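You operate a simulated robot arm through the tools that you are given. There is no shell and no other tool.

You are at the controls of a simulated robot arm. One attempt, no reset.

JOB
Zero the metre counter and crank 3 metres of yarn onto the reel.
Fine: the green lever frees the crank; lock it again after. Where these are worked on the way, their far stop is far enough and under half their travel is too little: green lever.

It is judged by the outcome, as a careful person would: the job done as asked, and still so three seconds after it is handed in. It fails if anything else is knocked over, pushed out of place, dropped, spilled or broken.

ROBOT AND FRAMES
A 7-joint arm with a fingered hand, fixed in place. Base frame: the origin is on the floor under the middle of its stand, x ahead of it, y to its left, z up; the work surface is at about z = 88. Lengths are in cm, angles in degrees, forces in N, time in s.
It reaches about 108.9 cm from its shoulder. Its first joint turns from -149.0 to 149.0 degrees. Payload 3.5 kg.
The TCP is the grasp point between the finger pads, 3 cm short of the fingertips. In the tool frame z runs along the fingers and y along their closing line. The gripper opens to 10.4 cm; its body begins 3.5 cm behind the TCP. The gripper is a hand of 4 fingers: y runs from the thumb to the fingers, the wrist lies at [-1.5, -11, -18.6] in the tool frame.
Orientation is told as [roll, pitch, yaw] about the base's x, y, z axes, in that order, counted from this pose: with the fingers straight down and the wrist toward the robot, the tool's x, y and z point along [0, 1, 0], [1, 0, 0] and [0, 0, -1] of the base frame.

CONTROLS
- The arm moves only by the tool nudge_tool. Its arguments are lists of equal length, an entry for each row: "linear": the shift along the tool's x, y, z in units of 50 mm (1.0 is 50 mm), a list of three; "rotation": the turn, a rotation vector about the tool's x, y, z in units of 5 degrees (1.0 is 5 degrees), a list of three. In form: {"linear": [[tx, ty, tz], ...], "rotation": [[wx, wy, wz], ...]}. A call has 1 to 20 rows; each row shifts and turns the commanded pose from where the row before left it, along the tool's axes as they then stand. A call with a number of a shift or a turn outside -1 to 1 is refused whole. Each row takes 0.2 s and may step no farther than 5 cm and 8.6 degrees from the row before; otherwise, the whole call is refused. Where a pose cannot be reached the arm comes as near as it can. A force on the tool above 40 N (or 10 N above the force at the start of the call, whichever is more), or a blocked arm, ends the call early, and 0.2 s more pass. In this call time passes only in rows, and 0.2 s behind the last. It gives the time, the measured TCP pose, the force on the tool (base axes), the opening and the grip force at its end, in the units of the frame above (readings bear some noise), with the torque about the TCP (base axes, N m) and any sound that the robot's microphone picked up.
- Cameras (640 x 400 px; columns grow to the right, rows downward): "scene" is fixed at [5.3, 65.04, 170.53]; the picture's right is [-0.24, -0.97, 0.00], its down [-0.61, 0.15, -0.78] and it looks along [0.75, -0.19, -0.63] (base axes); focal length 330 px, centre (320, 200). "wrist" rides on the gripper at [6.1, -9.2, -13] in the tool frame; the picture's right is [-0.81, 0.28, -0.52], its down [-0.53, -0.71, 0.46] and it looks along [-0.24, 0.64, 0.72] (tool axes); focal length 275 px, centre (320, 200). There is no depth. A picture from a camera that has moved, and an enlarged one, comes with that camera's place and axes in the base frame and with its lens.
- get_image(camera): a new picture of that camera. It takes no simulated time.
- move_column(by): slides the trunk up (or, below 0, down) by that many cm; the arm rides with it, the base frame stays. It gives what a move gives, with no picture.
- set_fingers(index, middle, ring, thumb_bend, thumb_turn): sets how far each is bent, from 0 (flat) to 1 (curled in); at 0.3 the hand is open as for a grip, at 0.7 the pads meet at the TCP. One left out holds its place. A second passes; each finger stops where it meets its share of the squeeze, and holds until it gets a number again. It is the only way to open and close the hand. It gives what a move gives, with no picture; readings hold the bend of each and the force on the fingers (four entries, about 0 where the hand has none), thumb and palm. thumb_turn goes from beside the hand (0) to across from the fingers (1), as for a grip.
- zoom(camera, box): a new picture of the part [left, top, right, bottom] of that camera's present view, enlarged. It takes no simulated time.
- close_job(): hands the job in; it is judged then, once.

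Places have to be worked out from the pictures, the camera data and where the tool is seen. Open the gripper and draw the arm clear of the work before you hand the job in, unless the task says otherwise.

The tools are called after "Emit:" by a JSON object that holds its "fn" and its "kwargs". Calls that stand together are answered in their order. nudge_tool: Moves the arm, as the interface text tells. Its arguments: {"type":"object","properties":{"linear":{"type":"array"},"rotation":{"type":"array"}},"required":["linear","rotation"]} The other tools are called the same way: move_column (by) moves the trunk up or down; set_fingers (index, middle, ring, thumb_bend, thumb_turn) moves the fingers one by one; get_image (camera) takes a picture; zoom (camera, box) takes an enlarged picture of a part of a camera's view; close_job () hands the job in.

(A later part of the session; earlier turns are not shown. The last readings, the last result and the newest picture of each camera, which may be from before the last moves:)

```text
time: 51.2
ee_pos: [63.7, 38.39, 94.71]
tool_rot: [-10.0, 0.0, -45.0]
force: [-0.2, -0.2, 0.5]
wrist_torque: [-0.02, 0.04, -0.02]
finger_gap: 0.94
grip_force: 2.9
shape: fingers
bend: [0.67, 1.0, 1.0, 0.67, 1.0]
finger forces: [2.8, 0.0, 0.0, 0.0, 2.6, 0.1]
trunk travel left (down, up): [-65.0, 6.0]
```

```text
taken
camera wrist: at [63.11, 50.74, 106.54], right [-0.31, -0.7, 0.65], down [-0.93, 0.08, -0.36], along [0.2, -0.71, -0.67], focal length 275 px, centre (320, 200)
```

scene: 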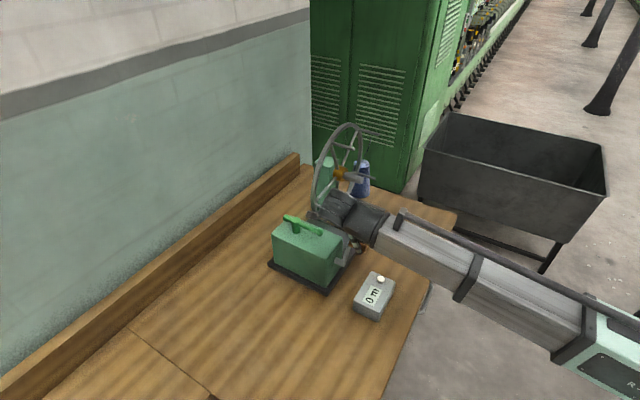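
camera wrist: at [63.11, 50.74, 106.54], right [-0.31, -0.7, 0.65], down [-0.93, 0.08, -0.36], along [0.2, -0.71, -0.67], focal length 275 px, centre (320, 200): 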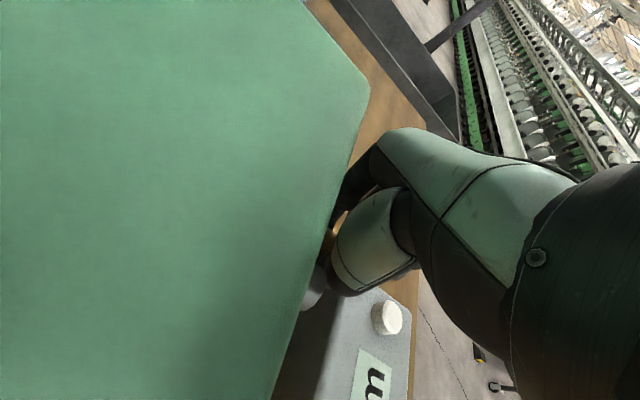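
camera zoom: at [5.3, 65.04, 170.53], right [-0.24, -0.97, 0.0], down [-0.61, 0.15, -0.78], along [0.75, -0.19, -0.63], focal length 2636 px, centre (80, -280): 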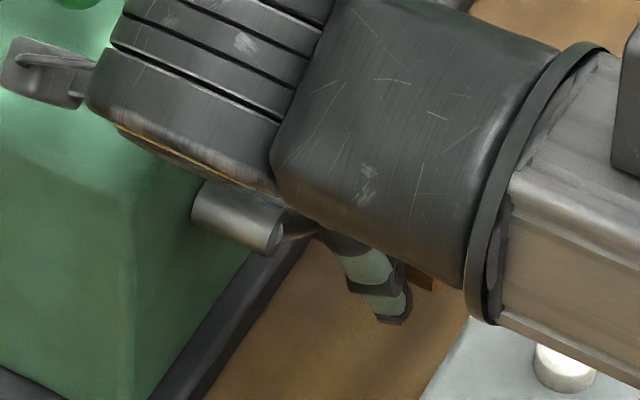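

The reel pegs have turned about 129° clockwise, which matches the crank 1:1, so the reel gives me the true crank angle: about 129° at "2 m". I go on two rows at a time toward the next change.

Emit:
{"fn": "nudge_tool", "kwargs": {"linear": [[0.022, -0.12, 0.124], [0.019, -0.138, 0.108]], "rotation": [[0, 0, 0], [0, 0, 0]]}}

Emit:
{"fn": "zoom", "kwargs": {"camera": "scene", "box": [300, 110, 400, 240]}}

Emit:
{"fn": "zoom", "kwargs": {"camera": "scene", "box": [320, 220, 430, 330]}}

Emit:
{"fn": "get_image", "kwargs": {"camera": "wrist"}}

```text
time: 51.8
ee_pos: [63.14, 38.85, 93.87]
tool_rot: [-9.8, -0.2, -45.3]
force: [19.2, -22.8, 22.9]
wrist_torque: [2.13, 0.93, -0.53]
finger_gap: 0.71
grip_force: 23.4
shape: fingers
bend: [0.66, 1.0, 1.0, 0.67, 1.0]
finger forces: [4.3, 0.0, 0.0, 0.0, 42.4, 0.0]
trunk travel left (down, up): [-65.0, 6.0]
```

```text
3.08 times, centred on (350, 175) of scene
camera zoom: at [5.3, 65.04, 170.53], right [-0.24, -0.97, 0.0], down [-0.61, 0.15, -0.78], along [0.75, -0.19, -0.63], focal length 1014 px, centre (228, 277)
```

zoom: 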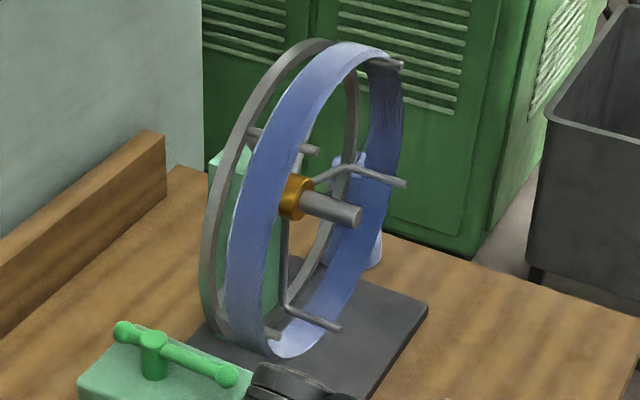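

```text
3.64 times, centred on (375, 275) of scene
camera zoom: at [5.3, 65.04, 170.53], right [-0.24, -0.97, 0.0], down [-0.61, 0.15, -0.78], along [0.75, -0.19, -0.63], focal length 1198 px, centre (120, -73)
```

zoom: 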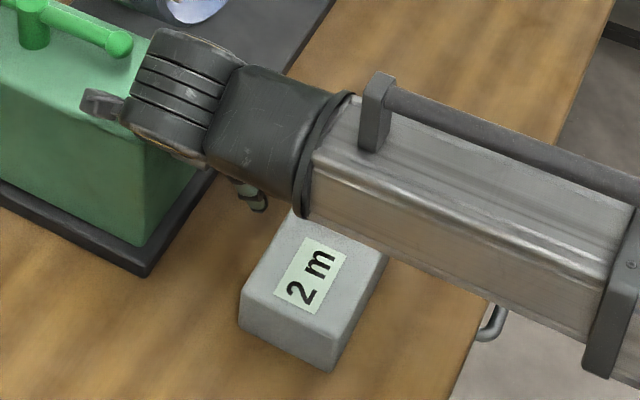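

```text
taken
camera wrist: at [62.43, 51.2, 105.66], right [-0.31, -0.69, 0.65], down [-0.93, 0.08, -0.36], along [0.2, -0.71, -0.67], focal length 275 px, centre (320, 200)
```

wrist: 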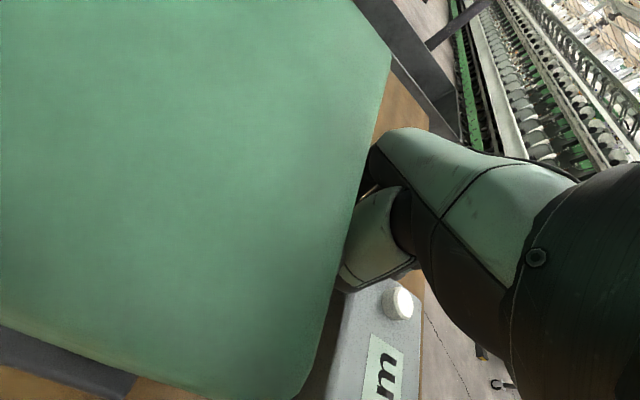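

The force jumped to 37 N with 42 N on the thumb. The thumb's thick base is touching the crank hub, which sticks out above the grip at this angle. The pegs fit a 5:1 or 6:1 reel gearing and a crank at about 137°. I first relieve the pressure and let go of the grip.

Emit:
{"fn": "nudge_tool", "kwargs": {"linear": [[-0.013, 0.13, -0.08]], "rotation": [[0, 0, 0]]}}

Emit:
{"fn": "set_fingers", "kwargs": {"index": 0.45, "thumb_bend": 0.45}}

Emit:
{"fn": "get_image", "kwargs": {"camera": "wrist"}}

Emit:
{"fn": "zoom", "kwargs": {"camera": "scene", "box": [325, 235, 375, 285]}}

```text
time: 52.2
ee_pos: [63.12, 38.86, 93.86]
tool_rot: [-10.1, 0.2, -44.8]
force: [0.8, -11.9, 5.0]
wrist_torque: [0.82, -0.07, 0.08]
finger_gap: 0.79
grip_force: 10.6
shape: fingers
bend: [0.67, 1.0, 1.0, 0.68, 1.0]
finger forces: [3.1, 0.0, 0.0, 0.0, 17.3, 0.0]
trunk travel left (down, up): [-65.0, 6.0]
```

```text
time: 53.2
ee_pos: [63.34, 38.68, 93.99]
tool_rot: [-10.0, 0.1, -45.0]
force: [5.1, -22.0, 1.8]
wrist_torque: [1.03, 0.22, 0.01]
finger_gap: 5.96
grip_force: 10.2
shape: fingers
bend: [0.45, 1.0, 1.0, 0.46, 1.0]
finger forces: [0.0, 0.0, 0.0, 0.0, 21.0, 0.0]
trunk travel left (down, up): [-65.0, 6.0]
```

```text
taken
camera wrist: at [62.73, 51.02, 105.79], right [-0.31, -0.7, 0.65], down [-0.93, 0.08, -0.36], along [0.2, -0.71, -0.67], focal length 275 px, centre (320, 200)
```

wrist: 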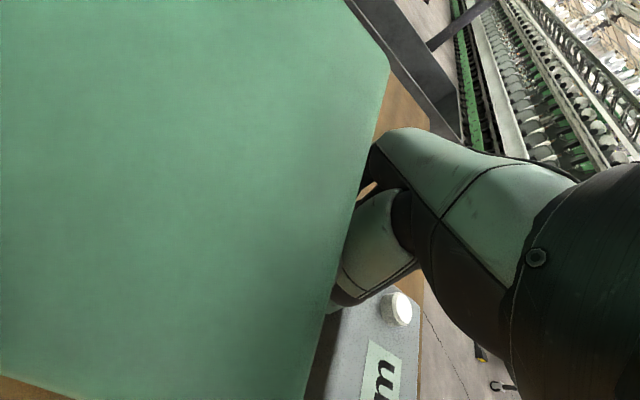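

```text
8.00 times, centred on (350, 260) of scene
camera zoom: at [5.3, 65.04, 170.53], right [-0.24, -0.97, 0.0], down [-0.61, 0.15, -0.78], along [0.75, -0.19, -0.63], focal length 2636 px, centre (80, -280)
```

zoom: 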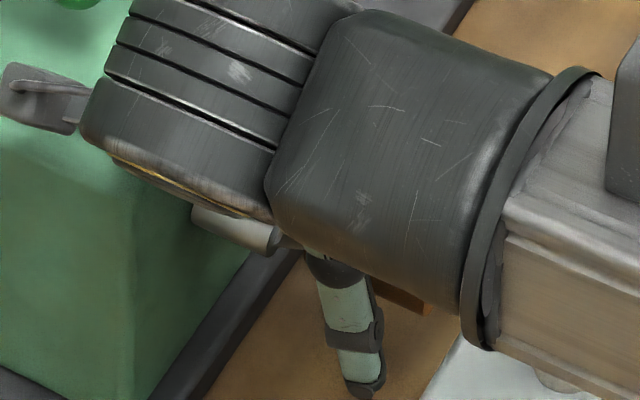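

The thumb still leans on the hub side with about 20 N, pushing the hand outward. I slide the hand outward (-D) by 1.5 cm, then rise straight up off the grip.

Emit:
{"fn": "nudge_tool", "kwargs": {"linear": [[-0.15, 0.03, 0.0], [-0.15, 0.02, -0.02], [-0.06, 0, -0.3], [-0.1, 0, -0.5], [-0.12, 0, -0.7], [-0.12, 0, -0.7], [-0.12, 0, -0.7]], "rotation": [[0, 0, 0], [0, 0, 0], [0, 0, 0], [0, 0, 0], [0, 0, 0], [0, 0, 0], [0, 0, 0]]}}

Emit:
{"fn": "get_image", "kwargs": {"camera": "wrist"}}

Emit:
{"fn": "zoom", "kwargs": {"camera": "scene", "box": [260, 110, 430, 330]}}

```text
time: 54.8
ee_pos: [62.49, 37.64, 109.3]
tool_rot: [-10.0, 0.0, -45.0]
force: [0.9, -0.7, 0.4]
wrist_torque: [-0.04, 0.0, 0.01]
finger_gap: 6.42
grip_force: 0.1
shape: fingers
bend: [0.45, 1.0, 1.0, 0.45, 0.99]
finger forces: [0.1, 0.0, 0.0, 0.0, 0.1, 0.1]
trunk travel left (down, up): [-65.0, 6.0]
```

```text
taken
camera wrist: at [61.8, 50.08, 121.0], right [-0.31, -0.7, 0.65], down [-0.93, 0.08, -0.36], along [0.2, -0.71, -0.67], focal length 275 px, centre (320, 200)
```

wrist: 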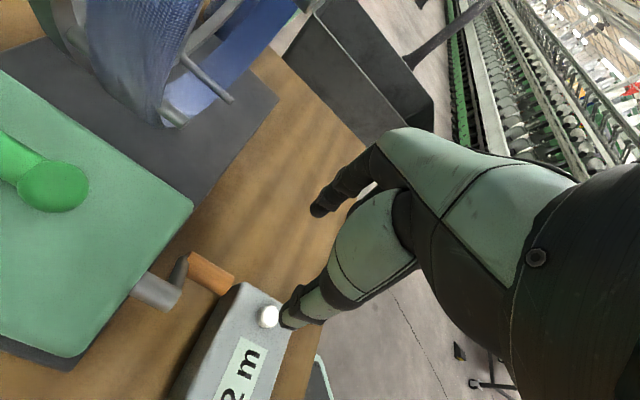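

```text
1.82 times, centred on (345, 220) of scene
camera zoom: at [5.3, 65.04, 170.53], right [-0.24, -0.97, 0.0], down [-0.61, 0.15, -0.78], along [0.75, -0.19, -0.63], focal length 599 px, centre (274, 164)
```

zoom: 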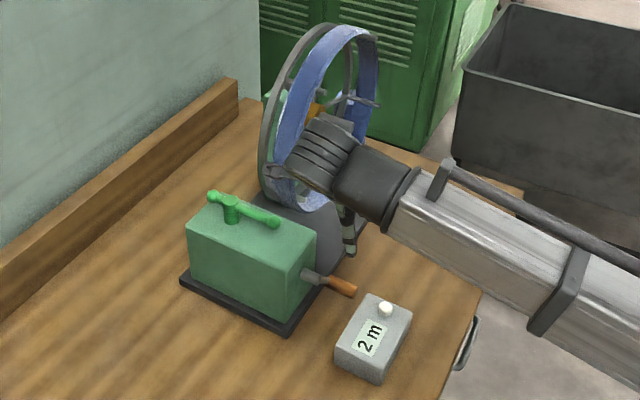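

The hand is clear and the counter reads 2 m. I measure the crank precisely now that it is visible.

Emit:
{"fn": "zoom", "kwargs": {"camera": "scene", "box": [325, 235, 375, 285]}}

Emit:
{"fn": "zoom", "kwargs": {"camera": "wrist", "box": [120, 220, 300, 400]}}

Emit:
{"fn": "zoom", "kwargs": {"camera": "scene", "box": [300, 110, 400, 240]}}

```text
8.00 times, centred on (350, 260) of scene
camera zoom: at [5.3, 65.04, 170.53], right [-0.24, -0.97, 0.0], down [-0.61, 0.15, -0.78], along [0.75, -0.19, -0.63], focal length 2636 px, centre (80, -280)
```

zoom: 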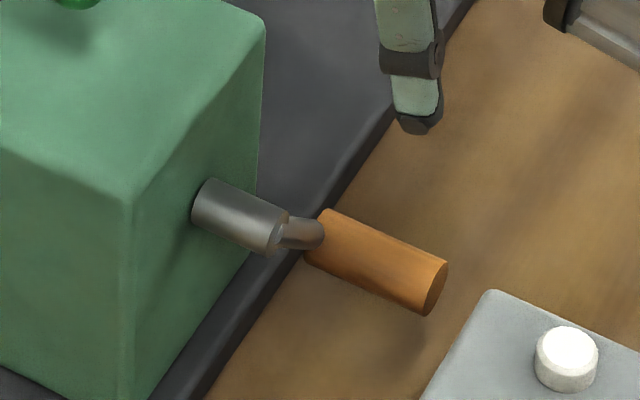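

```text
2.22 times, centred on (210, 310) of wrist
camera zoom: at [61.8, 50.08, 121.0], right [-0.31, -0.7, 0.65], down [-0.93, 0.08, -0.36], along [0.2, -0.71, -0.67], focal length 612 px, centre (564, -44)
```

zoom: 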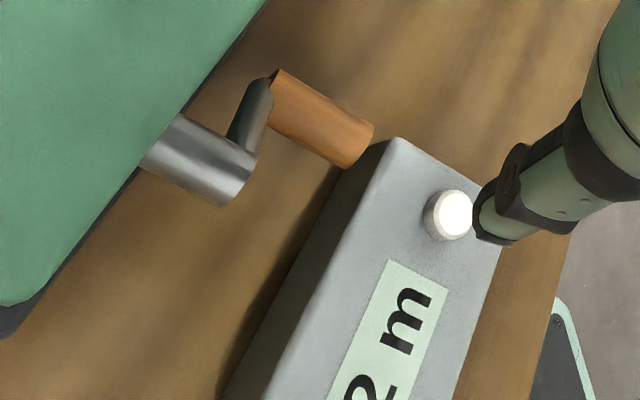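

```text
3.08 times, centred on (350, 175) of scene
camera zoom: at [5.3, 65.04, 170.53], right [-0.24, -0.97, 0.0], down [-0.61, 0.15, -0.78], along [0.75, -0.19, -0.63], focal length 1014 px, centre (228, 277)
```

zoom: 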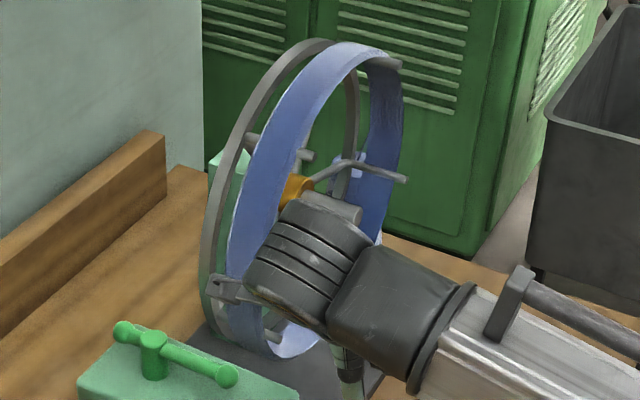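

The crank stands at 137° (grip end at L≈17.7, z≈92.7; hub at L≈13, z≈97.6). For the bottom of the circle I use a single vertical index finger pushing from the right, with the palm kept outward over the counter side and clear of the hub. I rise and turn the hand back to yaw +45.

Emit:
{"fn": "nudge_tool", "kwargs": {"linear": [[-0.104, 0, -0.59], [-0.104, 0, -0.59], [0, 0, 0], [0, 0, 0], [0, 0, 0], [0, 0, 0], [0, 0, 0], [0, 0, 0], [0, 0, 0], [0, 0, 0], [0, 0, 0], [0, 0, 0], [0, 0, 0], [0, 0, 0], [0, 0, 0], [0, 0, 0], [0, 0, 0], [0, 0, 0], [0, 0, 0], [0, 0, 0]], "rotation": [[0, 0, 0], [0, 0, 0], [0, 1, 0], [0, 1, 0], [0, 0, -1], [0, 0, -1], [0, 0, -1], [0, 0, -1], [0, 0, -1], [0, 0, -1], [0, 0, -1], [0, 0, -1], [0, 0, -1], [0, 0, -1], [0, 0, -1], [0, 0, -1], [0, 0, -1], [0, 0, -1], [0, 0, -1], [0, 0, -1]]}}

Emit:
{"fn": "set_fingers", "kwargs": {"index": 0.4, "middle": 1.0, "ring": 1.0, "thumb_bend": 0.3, "thumb_turn": 0.0}}

Emit:
{"fn": "nudge_tool", "kwargs": {"linear": [[0, 0, 0], [0, 0, 0], [-0.3, -0.36, 0], [-0.3, -0.36, 0]], "rotation": [[0, 0, -1], [0, 0, -1], [0, 0, 0], [0, 0, 0]]}}

Emit:
{"fn": "get_image", "kwargs": {"camera": "scene"}}

Emit:
{"fn": "get_image", "kwargs": {"camera": "wrist"}}

```text
time: 59.0
ee_pos: [62.39, 37.72, 115.14]
tool_rot: [-0.1, 0.0, 35.1]
force: [0.1, 0.1, -1.0]
wrist_torque: [0.03, 0.04, 0.0]
finger_gap: 6.46
grip_force: 0.0
shape: fingers
bend: [0.45, 1.0, 1.0, 0.45, 0.99]
finger forces: [0.0, 0.1, 0.1, 0.1, 0.0, 0.1]
trunk travel left (down, up): [-65.0, 6.0]
```

```text
time: 60.0
ee_pos: [62.39, 37.68, 115.22]
tool_rot: [0.0, 0.0, 35.0]
force: [0.7, -0.1, 1.2]
wrist_torque: [0.01, 0.04, 0.0]
finger_gap: 13.74
grip_force: 0.0
shape: fingers
bend: [0.4, 1.0, 1.0, 0.3, 0.0]
finger forces: [0.0, 0.0, 0.0, 0.0, 0.0, 0.1]
trunk travel left (down, up): [-65.0, 6.0]
```

```text
time: 61.0
ee_pos: [62.13, 33.03, 115.24]
tool_rot: [0.0, 0.0, 45.0]
force: [-0.9, -0.3, -0.9]
wrist_torque: [-0.03, -0.01, 0.01]
finger_gap: 13.77
grip_force: 0.0
shape: fingers
bend: [0.4, 1.0, 1.0, 0.3, 0.0]
finger forces: [0.0, 0.0, 0.0, 0.0, 0.0, 0.0]
trunk travel left (down, up): [-65.0, 6.0]
```

```text
taken
```

scene: 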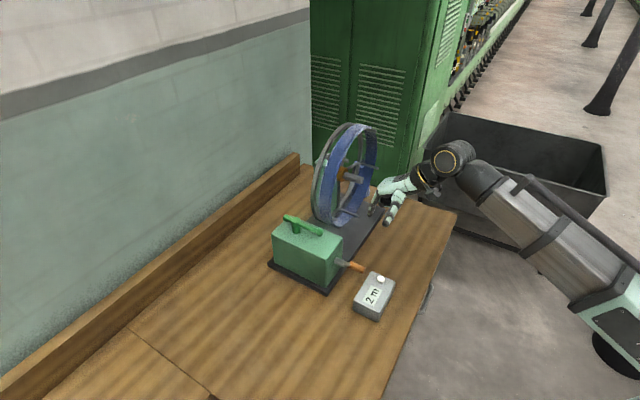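

```text
taken
camera wrist: at [51.3, 30.75, 128.36], right [0.77, -0.38, 0.52], down [-0.13, -0.88, -0.46], along [0.63, 0.28, -0.72], focal length 275 px, centre (320, 200)
```

wrist: 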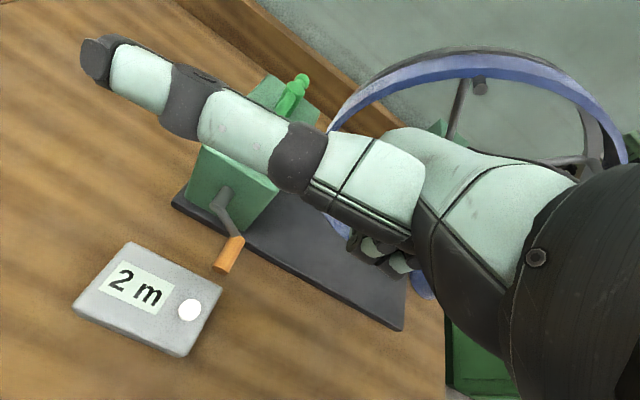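

I enlarge the hand here to see the index tip and how low the curled fingers and thumb hang.

Emit:
{"fn": "zoom", "kwargs": {"camera": "scene", "box": [335, 140, 475, 280]}}

Emit:
{"fn": "zoom", "kwargs": {"camera": "wrist", "box": [180, 150, 460, 390]}}

```text
2.86 times, centred on (405, 210) of scene
camera zoom: at [5.3, 65.04, 170.53], right [-0.24, -0.97, 0.0], down [-0.61, 0.15, -0.78], along [0.75, -0.19, -0.63], focal length 941 px, centre (77, 171)
```

zoom: 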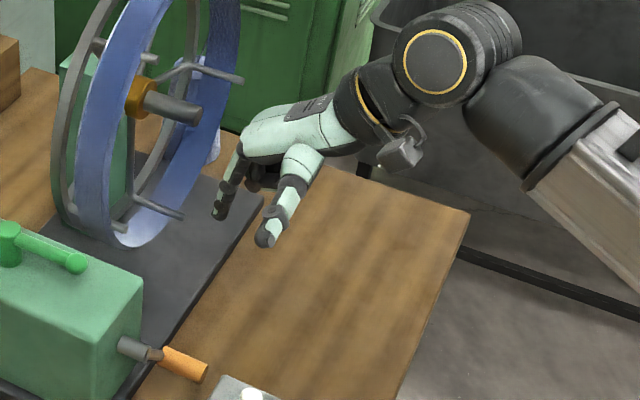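

```text
1.67 times, centred on (320, 270) of wrist
camera zoom: at [51.3, 30.75, 128.36], right [0.77, -0.38, 0.52], down [-0.13, -0.88, -0.46], along [0.63, 0.28, -0.72], focal length 459 px, centre (320, 83)
```

zoom: 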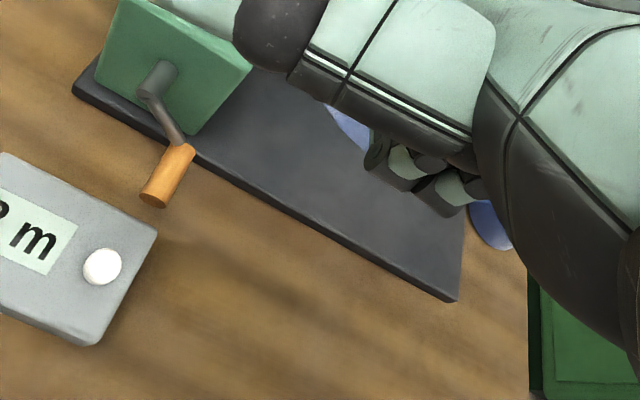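

The index tip is at the expected place, the thumb is well up and out to the left, and the curled fingers hang no lower than tool z ≈ -2. I descend to the right of the grip, first to z ≈ 99.

Emit:
{"fn": "nudge_tool", "kwargs": {"linear": [[-0.02, 0, 0.81], [-0.02, 0, 0.81], [-0.02, 0, 0.81], [-0.02, 0, 0.81]], "rotation": [[0, 0, 0], [0, 0, 0], [0, 0, 0], [0, 0, 0]]}}

Emit:
{"fn": "zoom", "kwargs": {"camera": "scene", "box": [320, 200, 440, 320]}}

Emit:
{"fn": "get_image", "kwargs": {"camera": "wrist"}}

```text
time: 62.0
ee_pos: [62.33, 32.73, 98.81]
tool_rot: [0.0, 0.0, 45.0]
force: [-0.6, 0.2, -0.5]
wrist_torque: [0.0, 0.02, 0.0]
finger_gap: 13.76
grip_force: 0.0
shape: fingers
bend: [0.4, 1.0, 1.0, 0.3, 0.0]
finger forces: [0.0, 0.0, 0.1, 0.0, 0.0, 0.0]
trunk travel left (down, up): [-65.0, 6.0]
```

```text
3.33 times, centred on (380, 260) of scene
camera zoom: at [5.3, 65.04, 170.53], right [-0.24, -0.97, 0.0], down [-0.61, 0.15, -0.78], along [0.75, -0.19, -0.63], focal length 1098 px, centre (120, 0)
```

zoom: 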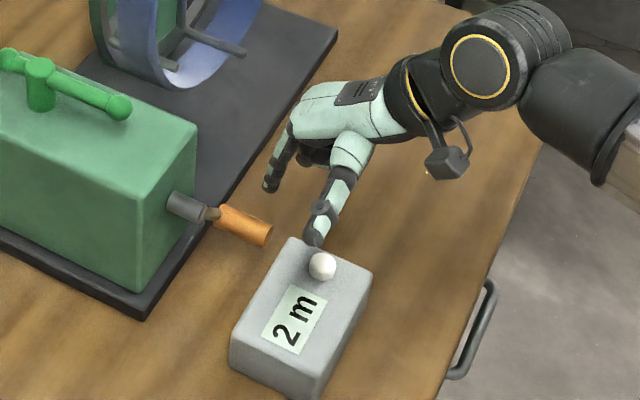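

```text
taken
camera wrist: at [51.57, 30.51, 111.86], right [0.77, -0.38, 0.52], down [-0.13, -0.88, -0.46], along [0.63, 0.28, -0.72], focal length 275 px, centre (320, 200)
```

wrist: 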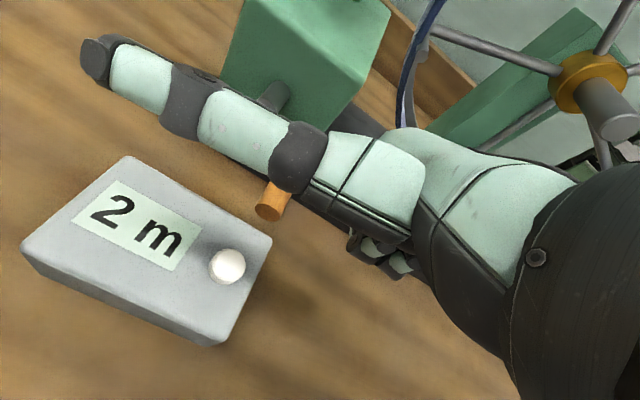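

All clear. I lower the remaining 5.3 cm so the fingertip hangs at z ≈ 90 beside the grip.

Emit:
{"fn": "nudge_tool", "kwargs": {"linear": [[0, 0, 0.4], [0, 0, 0.4], [0, 0, 0.26]], "rotation": [[0, 0, 0], [0, 0, 0], [0, 0, 0]]}}

Emit:
{"fn": "zoom", "kwargs": {"camera": "scene", "box": [330, 220, 410, 300]}}

Emit:
{"fn": "get_image", "kwargs": {"camera": "wrist"}}

```text
time: 62.8
ee_pos: [62.47, 32.68, 93.75]
tool_rot: [0.0, -0.1, 44.9]
force: [0.1, -0.3, -0.3]
wrist_torque: [-0.01, 0.0, 0.02]
finger_gap: 13.75
grip_force: 0.0
shape: fingers
bend: [0.4, 1.0, 1.0, 0.3, 0.0]
finger forces: [0.0, 0.1, 0.0, 0.0, 0.0, 0.0]
trunk travel left (down, up): [-65.0, 6.0]
```

```text
5.00 times, centred on (370, 260) of scene
camera zoom: at [5.3, 65.04, 170.53], right [-0.24, -0.97, 0.0], down [-0.61, 0.15, -0.78], along [0.75, -0.19, -0.63], focal length 1647 px, centre (70, -100)
```

zoom: 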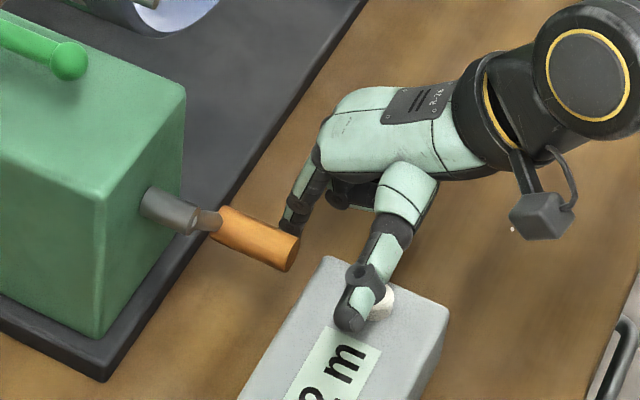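

```text
taken
camera wrist: at [51.6, 30.45, 106.7], right [0.77, -0.38, 0.52], down [-0.13, -0.88, -0.46], along [0.63, 0.28, -0.72], focal length 275 px, centre (320, 200)
```

wrist: 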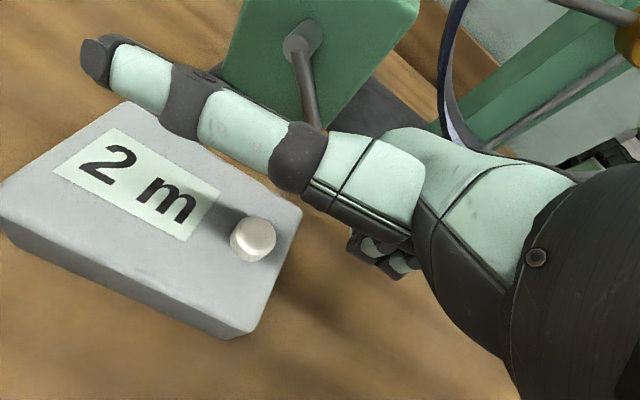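

The finger hangs just right of the grip. I push left (tool +x) slowly and watch the forces, the counter and the reel.

Emit:
{"fn": "nudge_tool", "kwargs": {"linear": [[0.1, 0, 0], [0.1, 0, 0], [0.1, 0, 0], [0.1, 0, 0], [0.1, 0, 0], [0.1, 0, 0]], "rotation": [[0, 0, 0], [0, 0, 0], [0, 0, 0], [0, 0, 0], [0, 0, 0], [0, 0, 0]]}}

Emit:
{"fn": "zoom", "kwargs": {"camera": "scene", "box": [330, 220, 410, 300]}}

Emit:
{"fn": "zoom", "kwargs": {"camera": "scene", "box": [300, 110, 400, 240]}}

Emit:
{"fn": "get_image", "kwargs": {"camera": "wrist"}}

```text
time: 64.2
ee_pos: [60.36, 34.82, 93.72]
tool_rot: [-0.1, 0.0, 45.0]
force: [1.0, -1.3, -1.7]
wrist_torque: [-0.05, -0.04, -0.07]
finger_gap: 13.79
grip_force: 0.6
shape: fingers
bend: [0.4, 1.0, 1.0, 0.3, 0.0]
finger forces: [1.2, 0.0, 0.0, 0.0, 0.0, 0.0]
trunk travel left (down, up): [-65.0, 6.0]
```

```text
5.00 times, centred on (370, 260) of scene
camera zoom: at [5.3, 65.04, 170.53], right [-0.24, -0.97, 0.0], down [-0.61, 0.15, -0.78], along [0.75, -0.19, -0.63], focal length 1647 px, centre (70, -100)
```

zoom: 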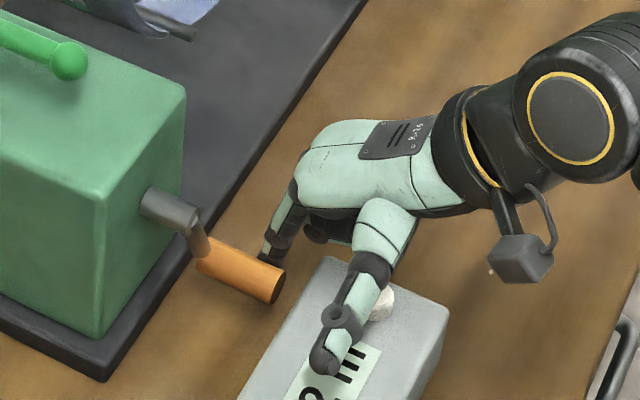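

```text
3.08 times, centred on (350, 175) of scene
camera zoom: at [5.3, 65.04, 170.53], right [-0.24, -0.97, 0.0], down [-0.61, 0.15, -0.78], along [0.75, -0.19, -0.63], focal length 1014 px, centre (228, 277)
```

zoom: 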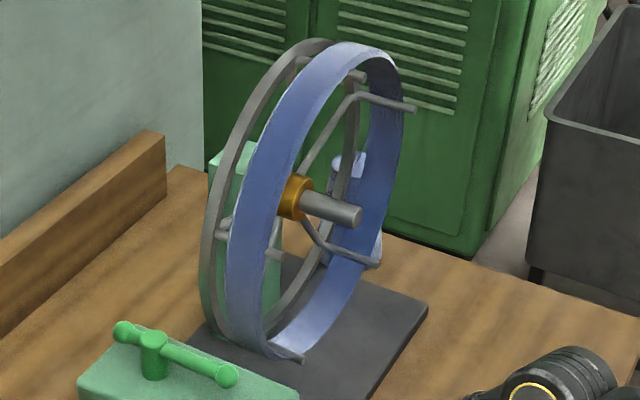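

```text
taken
camera wrist: at [49.42, 32.62, 106.74], right [0.77, -0.38, 0.52], down [-0.13, -0.88, -0.46], along [0.63, 0.28, -0.72], focal length 275 px, centre (320, 200)
```

wrist: 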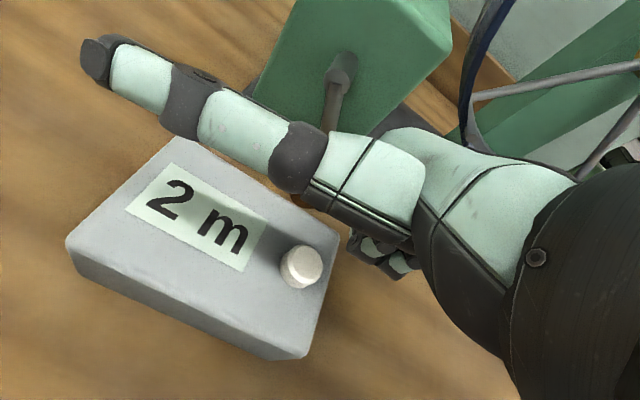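

Contact with about 2 N, and the counter still reads 2 m. The peg pattern is back at its starting look, so the reel is a whole number of peg spacings on. I push 1.5 cm more, a known crank change, to settle whether the gearing is 5:1 or 6:1.

Emit:
{"fn": "nudge_tool", "kwargs": {"linear": [[0.1, 0, 0], [0.1, 0, 0], [0.1, 0, 0]], "rotation": [[0, 0, 0], [0, 0, 0], [0, 0, 0]]}}

Emit:
{"fn": "zoom", "kwargs": {"camera": "scene", "box": [330, 220, 410, 300]}}

Emit:
{"fn": "zoom", "kwargs": {"camera": "scene", "box": [300, 110, 400, 240]}}

Emit:
{"fn": "get_image", "kwargs": {"camera": "wrist"}}

```text
time: 65.0
ee_pos: [59.15, 35.91, 93.77]
tool_rot: [0.0, 0.0, 45.0]
force: [0.5, -0.9, -1.1]
wrist_torque: [-0.05, 0.03, -0.07]
finger_gap: 13.77
grip_force: 0.2
shape: fingers
bend: [0.4, 1.0, 1.0, 0.3, 0.0]
finger forces: [1.1, 0.0, 0.0, 0.0, 0.0, 0.0]
trunk travel left (down, up): [-65.0, 6.0]
```

```text
5.00 times, centred on (370, 260) of scene
camera zoom: at [5.3, 65.04, 170.53], right [-0.24, -0.97, 0.0], down [-0.61, 0.15, -0.78], along [0.75, -0.19, -0.63], focal length 1647 px, centre (70, -100)
```

zoom: 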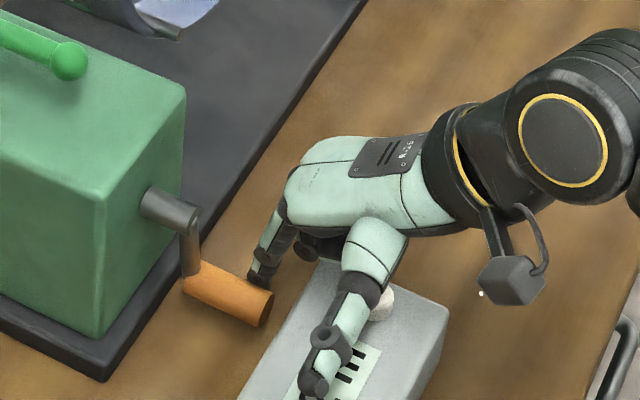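

```text
3.08 times, centred on (350, 175) of scene
camera zoom: at [5.3, 65.04, 170.53], right [-0.24, -0.97, 0.0], down [-0.61, 0.15, -0.78], along [0.75, -0.19, -0.63], focal length 1014 px, centre (228, 277)
```

zoom: 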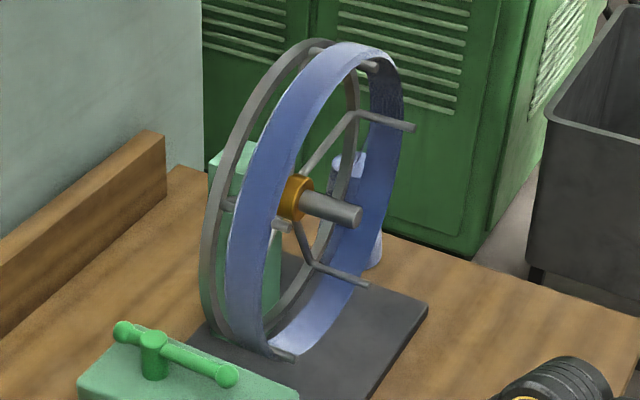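

```text
taken
camera wrist: at [48.33, 33.64, 106.78], right [0.77, -0.38, 0.52], down [-0.13, -0.88, -0.46], along [0.63, 0.28, -0.72], focal length 275 px, centre (320, 200)
```

wrist: 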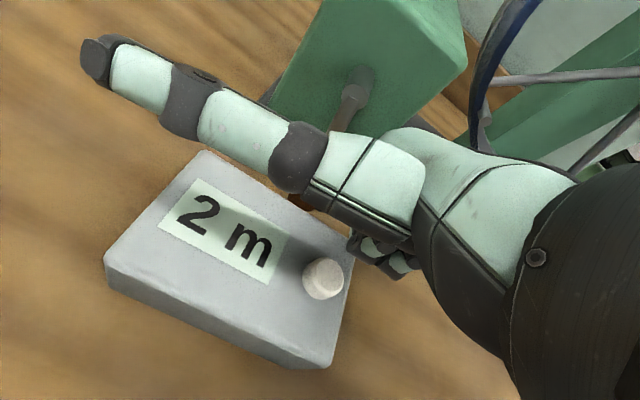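

The reel moved about 82° for a known crank step of about 14°, which points to 6:1. I zoom on the crank arm to measure its angle directly.

Emit:
{"fn": "zoom", "kwargs": {"camera": "scene", "box": [325, 245, 375, 290]}}

Emit:
{"fn": "zoom", "kwargs": {"camera": "wrist", "box": [260, 20, 440, 250]}}

```text
8.89 times, centred on (350, 268) of scene
camera zoom: at [5.3, 65.04, 170.53], right [-0.24, -0.97, 0.0], down [-0.61, 0.15, -0.78], along [0.75, -0.19, -0.63], focal length 2929 px, centre (53, -400)
```

zoom: 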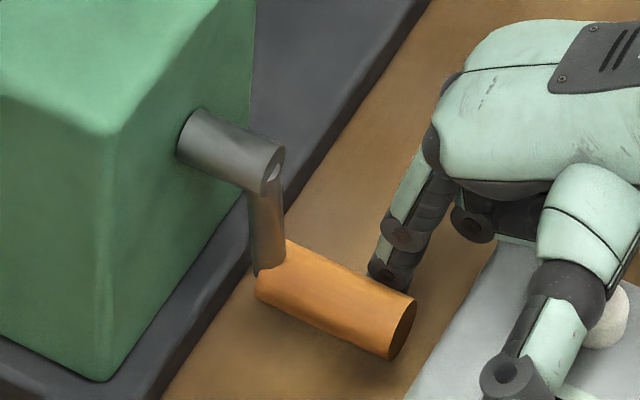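

```text
1.74 times, centred on (350, 135) of wrist
camera zoom: at [48.33, 33.64, 106.78], right [0.77, -0.38, 0.52], down [-0.13, -0.88, -0.46], along [0.63, 0.28, -0.72], focal length 479 px, centre (268, 313)
```

zoom: 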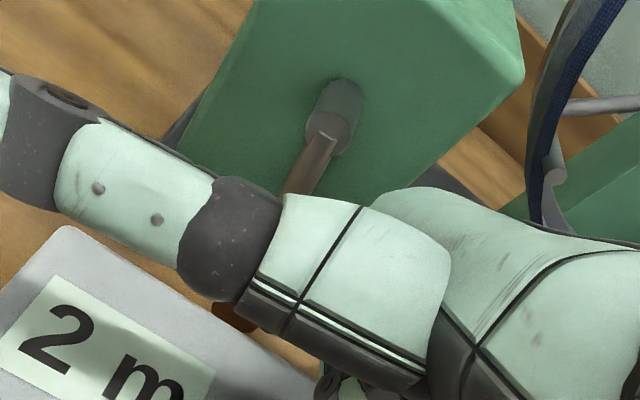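

The arm is about 170°, and the reel fits 6:1. The "3 m" mark should be near, so I go in quarter-centimetre steps and read the display after each.

Emit:
{"fn": "nudge_tool", "kwargs": {"linear": [[0.05, 0, 0], [0.05, 0, 0]], "rotation": [[0, 0, 0], [0, 0, 0]]}}

Emit:
{"fn": "get_image", "kwargs": {"camera": "wrist"}}

Emit:
{"fn": "zoom", "kwargs": {"camera": "scene", "box": [300, 110, 400, 240]}}

```text
time: 65.6
ee_pos: [58.84, 36.32, 93.67]
tool_rot: [0.0, 0.1, 45.0]
force: [1.1, -1.2, 0.0]
wrist_torque: [-0.05, 0.02, -0.05]
finger_gap: 13.78
grip_force: 0.9
shape: fingers
bend: [0.4, 1.0, 1.0, 0.3, 0.0]
finger forces: [1.0, 0.0, 0.0, 0.0, 0.0, 0.1]
trunk travel left (down, up): [-65.0, 6.0]
```

```text
taken
camera wrist: at [47.98, 34.07, 106.72], right [0.77, -0.38, 0.52], down [-0.13, -0.88, -0.46], along [0.63, 0.28, -0.72], focal length 275 px, centre (320, 200)
```

wrist: 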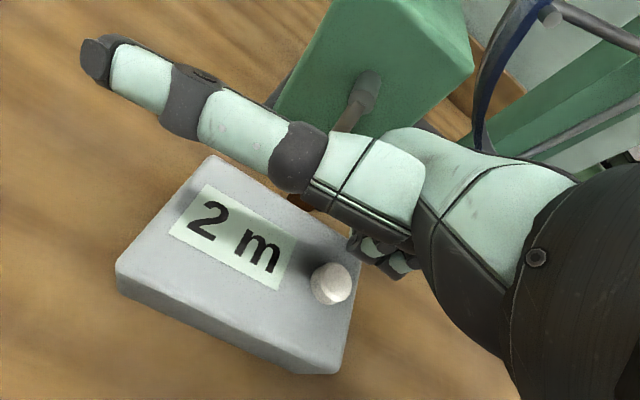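

```text
3.08 times, centred on (350, 175) of scene
camera zoom: at [5.3, 65.04, 170.53], right [-0.24, -0.97, 0.0], down [-0.61, 0.15, -0.78], along [0.75, -0.19, -0.63], focal length 1014 px, centre (228, 277)
```

zoom: 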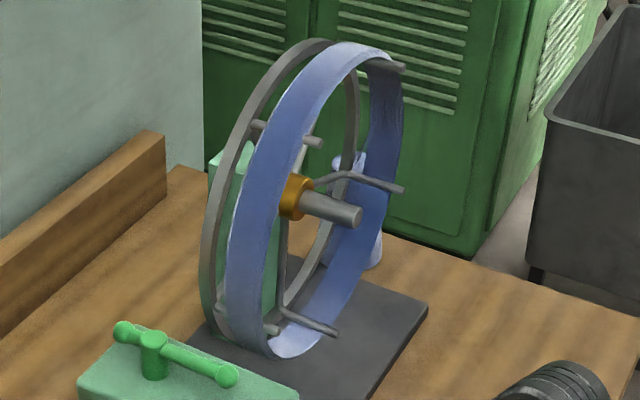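

Still 2 m, with the reel at about 2.91 turns (crank about 174.5°). I go another 0.4 cm.

Emit:
{"fn": "nudge_tool", "kwargs": {"linear": [[0.04, 0, 0], [0.04, 0, 0]], "rotation": [[0, 0, 0], [0, 0, 0]]}}

Emit:
{"fn": "zoom", "kwargs": {"camera": "wrist", "box": [100, 120, 400, 390]}}

Emit:
{"fn": "zoom", "kwargs": {"camera": "scene", "box": [300, 110, 400, 240]}}

```text
time: 66.2
ee_pos: [58.5, 36.56, 93.64]
tool_rot: [-0.1, 0.0, 45.0]
force: [1.0, -1.8, -0.2]
wrist_torque: [-0.02, -0.02, -0.05]
finger_gap: 13.77
grip_force: 0.4
shape: fingers
bend: [0.4, 1.0, 1.0, 0.3, 0.0]
finger forces: [1.0, 0.0, 0.0, 0.1, 0.1, 0.0]
trunk travel left (down, up): [-65.0, 6.0]
```

```text
1.48 times, centred on (250, 255) of wrist
camera zoom: at [47.65, 34.33, 106.67], right [0.77, -0.38, 0.52], down [-0.13, -0.88, -0.46], along [0.63, 0.28, -0.72], focal length 408 px, centre (424, 118)
```

zoom: 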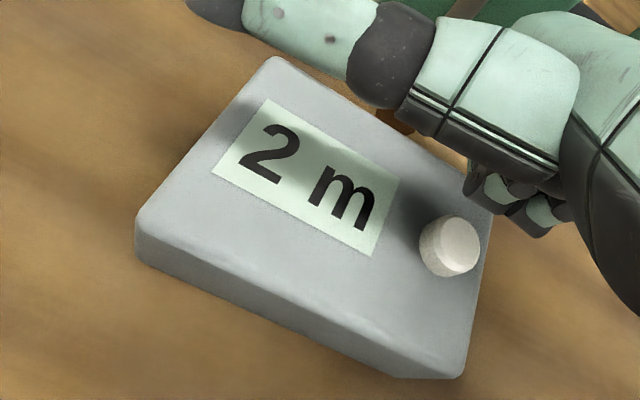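

```text
3.08 times, centred on (350, 175) of scene
camera zoom: at [5.3, 65.04, 170.53], right [-0.24, -0.97, 0.0], down [-0.61, 0.15, -0.78], along [0.75, -0.19, -0.63], focal length 1014 px, centre (228, 277)
```

zoom: 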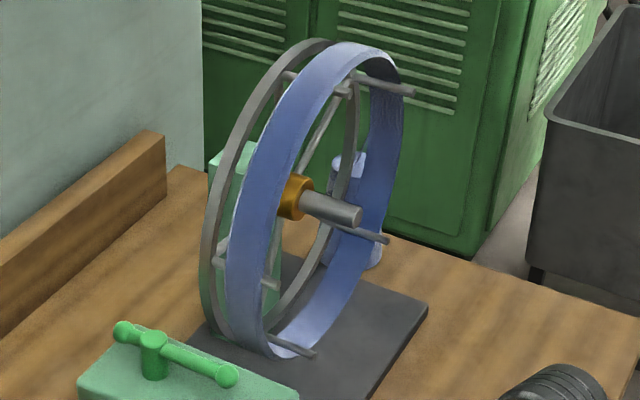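

Still 2 m at about 2.97 reel turns. I go another 0.2 cm.

Emit:
{"fn": "nudge_tool", "kwargs": {"linear": [[0.04, 0, 0]], "rotation": [[0, 0, 0]]}}

Emit:
{"fn": "zoom", "kwargs": {"camera": "wrist", "box": [100, 120, 400, 390]}}

Emit:
{"fn": "zoom", "kwargs": {"camera": "scene", "box": [300, 110, 400, 240]}}

```text
time: 66.6
ee_pos: [58.37, 36.74, 93.66]
tool_rot: [0.0, 0.0, 45.1]
force: [1.0, -0.2, -0.7]
wrist_torque: [-0.03, 0.02, -0.06]
finger_gap: 13.79
grip_force: 0.5
shape: fingers
bend: [0.4, 1.0, 1.0, 0.3, 0.0]
finger forces: [1.1, 0.0, 0.0, 0.0, 0.0, 0.1]
trunk travel left (down, up): [-65.0, 6.0]
```

```text
1.48 times, centred on (250, 255) of wrist
camera zoom: at [47.58, 34.47, 106.71], right [0.77, -0.38, 0.52], down [-0.13, -0.88, -0.46], along [0.63, 0.28, -0.72], focal length 408 px, centre (424, 118)
```

zoom: 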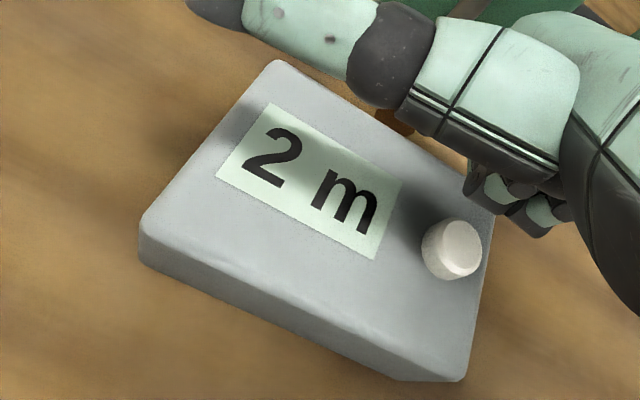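

```text
3.08 times, centred on (350, 175) of scene
camera zoom: at [5.3, 65.04, 170.53], right [-0.24, -0.97, 0.0], down [-0.61, 0.15, -0.78], along [0.75, -0.19, -0.63], focal length 1014 px, centre (228, 277)
```

zoom: 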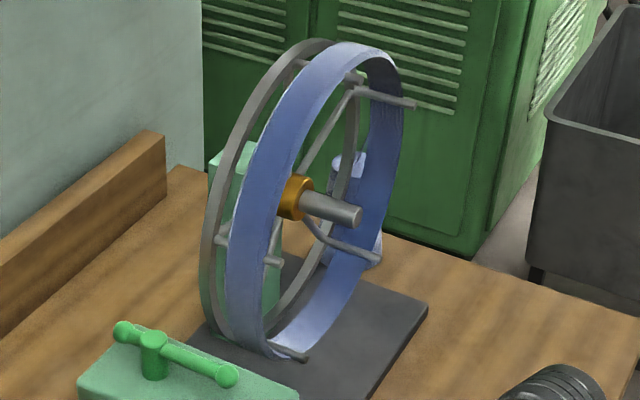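

Still 2 m, and the pegs are almost at their starting pattern (about 2.99 turns). I go another 0.2 cm.

Emit:
{"fn": "nudge_tool", "kwargs": {"linear": [[0.04, 0, 0]], "rotation": [[0, 0, 0]]}}

Emit:
{"fn": "zoom", "kwargs": {"camera": "wrist", "box": [100, 120, 400, 390]}}

Emit:
{"fn": "zoom", "kwargs": {"camera": "scene", "box": [300, 110, 400, 240]}}

```text
time: 67.0
ee_pos: [58.16, 36.75, 93.69]
tool_rot: [-0.1, -0.1, 45.0]
force: [0.0, -1.1, -1.9]
wrist_torque: [-0.02, 0.0, -0.02]
finger_gap: 13.8
grip_force: 1.0
shape: fingers
bend: [0.4, 1.0, 1.0, 0.3, 0.0]
finger forces: [1.1, 0.0, 0.0, 0.0, 0.0, 0.0]
trunk travel left (down, up): [-65.0, 6.0]
```

```text
1.48 times, centred on (250, 255) of wrist
camera zoom: at [47.41, 34.64, 106.75], right [0.77, -0.38, 0.52], down [-0.13, -0.88, -0.46], along [0.63, 0.28, -0.72], focal length 408 px, centre (424, 118)
```

zoom: 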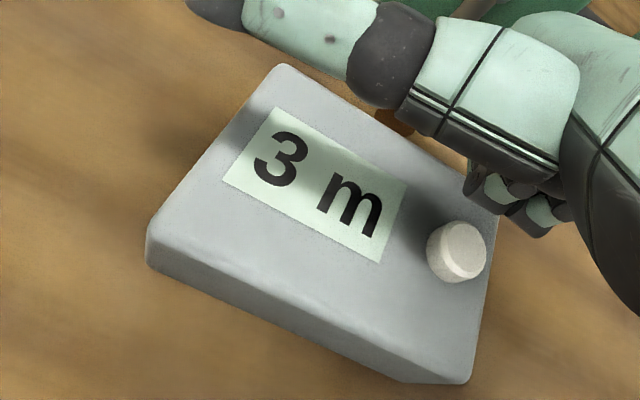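

```text
3.08 times, centred on (350, 175) of scene
camera zoom: at [5.3, 65.04, 170.53], right [-0.24, -0.97, 0.0], down [-0.61, 0.15, -0.78], along [0.75, -0.19, -0.63], focal length 1014 px, centre (228, 277)
```

zoom: 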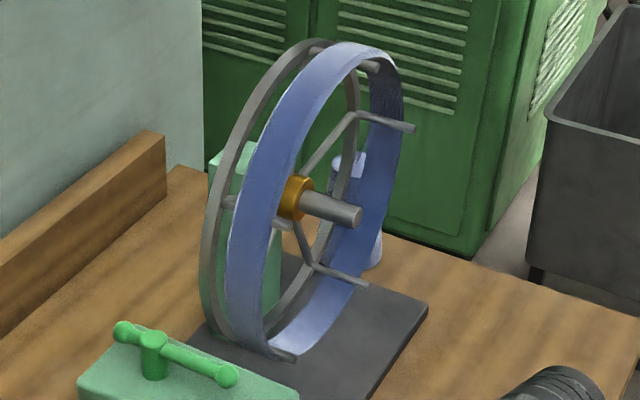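

The display changed to "3 m" just as the reel passed exactly 3 turns, so one reel turn is one metre. To stay safely above the 3 m mark, I push only 0.4 cm further (about 3.1 m), then check.

Emit:
{"fn": "nudge_tool", "kwargs": {"linear": [[0.04, 0, 0], [0.04, 0, 0]], "rotation": [[0, 0, 0], [0, 0, 0]]}}

Emit:
{"fn": "zoom", "kwargs": {"camera": "wrist", "box": [100, 120, 400, 390]}}

Emit:
{"fn": "zoom", "kwargs": {"camera": "scene", "box": [300, 110, 400, 240]}}

```text
time: 67.6
ee_pos: [58.02, 37.17, 93.49]
tool_rot: [0.0, 0.1, 44.9]
force: [0.3, -1.3, 0.2]
wrist_torque: [-0.02, 0.01, -0.03]
finger_gap: 13.78
grip_force: 0.3
shape: fingers
bend: [0.4, 1.0, 1.0, 0.3, 0.0]
finger forces: [1.0, 0.0, 0.0, 0.0, 0.0, 0.1]
trunk travel left (down, up): [-65.0, 6.0]
```

```text
1.48 times, centred on (250, 255) of wrist
camera zoom: at [47.15, 34.96, 106.68], right [0.77, -0.38, 0.52], down [-0.13, -0.88, -0.46], along [0.63, 0.28, -0.72], focal length 408 px, centre (424, 118)
```

zoom: 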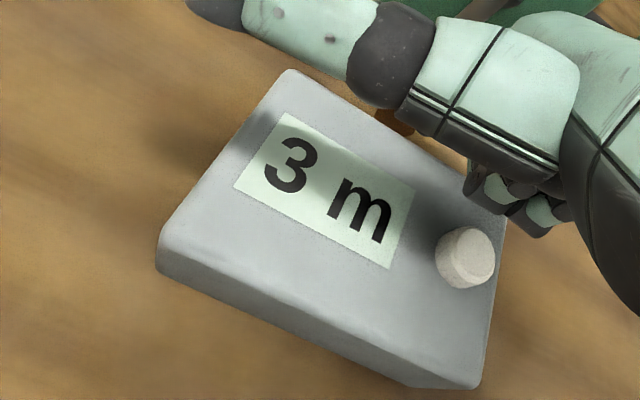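

```text
3.08 times, centred on (350, 175) of scene
camera zoom: at [5.3, 65.04, 170.53], right [-0.24, -0.97, 0.0], down [-0.61, 0.15, -0.78], along [0.75, -0.19, -0.63], focal length 1014 px, centre (228, 277)
```

zoom: 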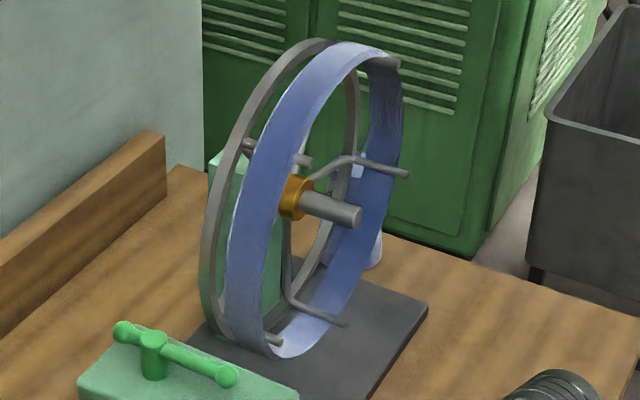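

The reel is at about 3.09 turns and the display shows 3 m. I withdraw: first right, away from the grip, then straight up.

Emit:
{"fn": "nudge_tool", "kwargs": {"linear": [[-0.15, 0, 0], [-0.25, 0, 0], [-0.2, 0, 0], [0, 0, -0.4], [0, 0, -0.8], [0, 0, -0.9], [0, 0, -0.9], [0, 0, -0.9], [0, 0, -0.9]], "rotation": [[0, 0, 0], [0, 0, 0], [0, 0, 0], [0, 0, 0], [0, 0, 0], [0, 0, 0], [0, 0, 0], [0, 0, 0], [0, 0, 0]]}}

Emit:
{"fn": "get_image", "kwargs": {"camera": "scene"}}

Emit:
{"fn": "get_image", "kwargs": {"camera": "wrist"}}

Emit:
{"fn": "zoom", "kwargs": {"camera": "scene", "box": [300, 110, 400, 240]}}

```text
time: 69.6
ee_pos: [59.95, 34.9, 117.73]
tool_rot: [-0.1, 0.0, 45.0]
force: [0.7, 0.4, -0.4]
wrist_torque: [0.02, -0.02, -0.01]
finger_gap: 13.71
grip_force: 0.2
shape: fingers
bend: [0.4, 1.0, 1.0, 0.3, 0.0]
finger forces: [0.0, 0.0, 0.0, 0.0, 0.0, 0.0]
trunk travel left (down, up): [-65.0, 6.0]
```

```text
taken
```

scene: 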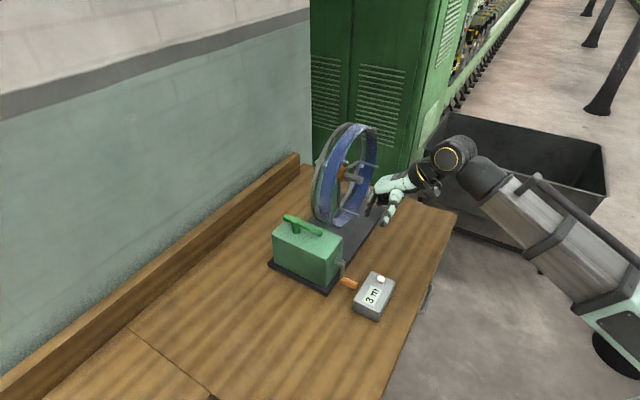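

```text
taken
camera wrist: at [49.06, 32.63, 130.78], right [0.77, -0.38, 0.52], down [-0.13, -0.88, -0.46], along [0.63, 0.28, -0.72], focal length 275 px, centre (320, 200)
```

wrist: 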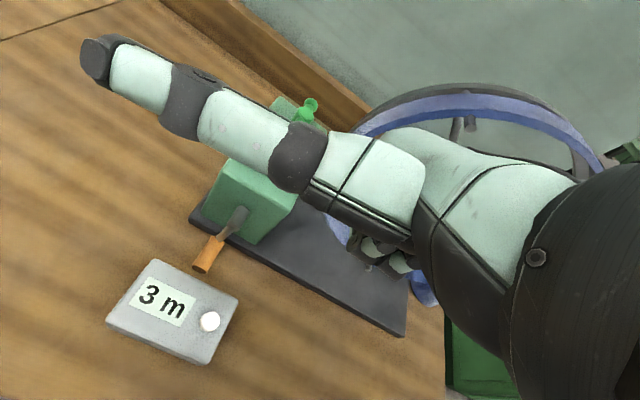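

```text
3.08 times, centred on (350, 175) of scene
camera zoom: at [5.3, 65.04, 170.53], right [-0.24, -0.97, 0.0], down [-0.61, 0.15, -0.78], along [0.75, -0.19, -0.63], focal length 1014 px, centre (228, 277)
```

zoom: 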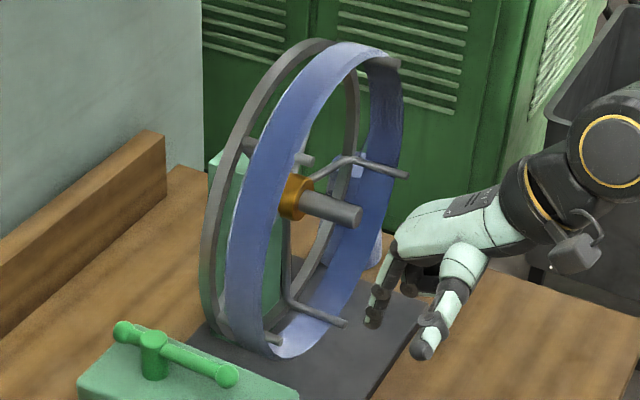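

The counter stays at 3 m and the reel is still. To lock, the lever must go back the way it came, so I'll hook the index behind its right side with the hand on the left, away from the yarn. I move left and turn to yaw -45 at height.

Emit:
{"fn": "nudge_tool", "kwargs": {"linear": [[0.65, 0, -0.2], [0.65, 0, -0.2], [0, 0, 0], [0, 0, 0], [0, 0, 0], [0, 0, 0], [0, 0, 0], [0, 0, 0], [0, 0, 0], [0, 0, 0], [0, 0, 0], [0, 0, 0], [0, 0, 0], [0, 0, 0], [0, 0, 0], [0, 0, 0], [0, 0, 0], [0, 0, 0], [0, 0, 0], [0, 0, 0]], "rotation": [[0, 0, 0], [0, 0, 0], [0, 0, 1], [0, 0, 1], [0, 0, 1], [0, 0, 1], [0, 0, 1], [0, 0, 1], [0, 0, 1], [0, 0, 1], [0, 0, 1], [0, 0, 1], [0, 0, 1], [0, 0, 1], [0, 0, 1], [0, 0, 1], [0, 0, 1], [0, 0, 1], [0, 0, 1], [0, 0, 1]]}}

Emit:
{"fn": "get_image", "kwargs": {"camera": "scene"}}

Emit:
{"fn": "get_image", "kwargs": {"camera": "wrist"}}

```text
time: 73.8
ee_pos: [55.42, 39.59, 119.74]
tool_rot: [0.0, 0.0, -45.1]
force: [0.2, 0.5, 0.7]
wrist_torque: [-0.03, 0.05, 0.02]
finger_gap: 13.76
grip_force: 0.0
shape: fingers
bend: [0.4, 1.0, 1.0, 0.3, 0.0]
finger forces: [0.0, 0.0, 0.0, 0.1, 0.0, 0.0]
trunk travel left (down, up): [-65.0, 6.0]
```

```text
taken
```

scene: 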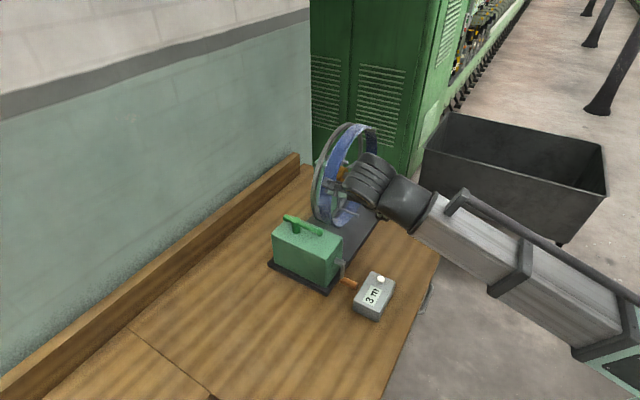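

```text
taken
camera wrist: at [53.27, 50.33, 132.78], right [-0.38, -0.77, 0.52], down [-0.88, 0.13, -0.46], along [0.28, -0.63, -0.72], focal length 275 px, centre (320, 200)
```

wrist: 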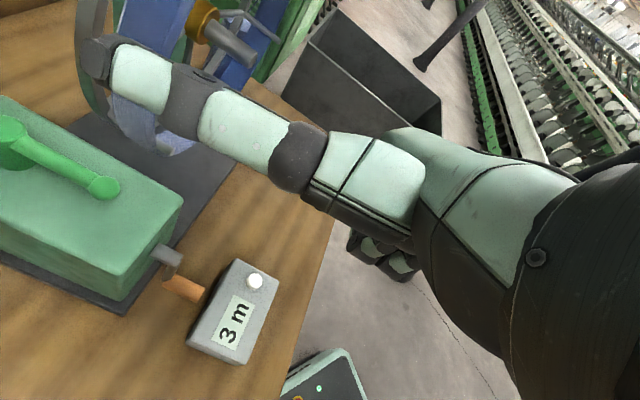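

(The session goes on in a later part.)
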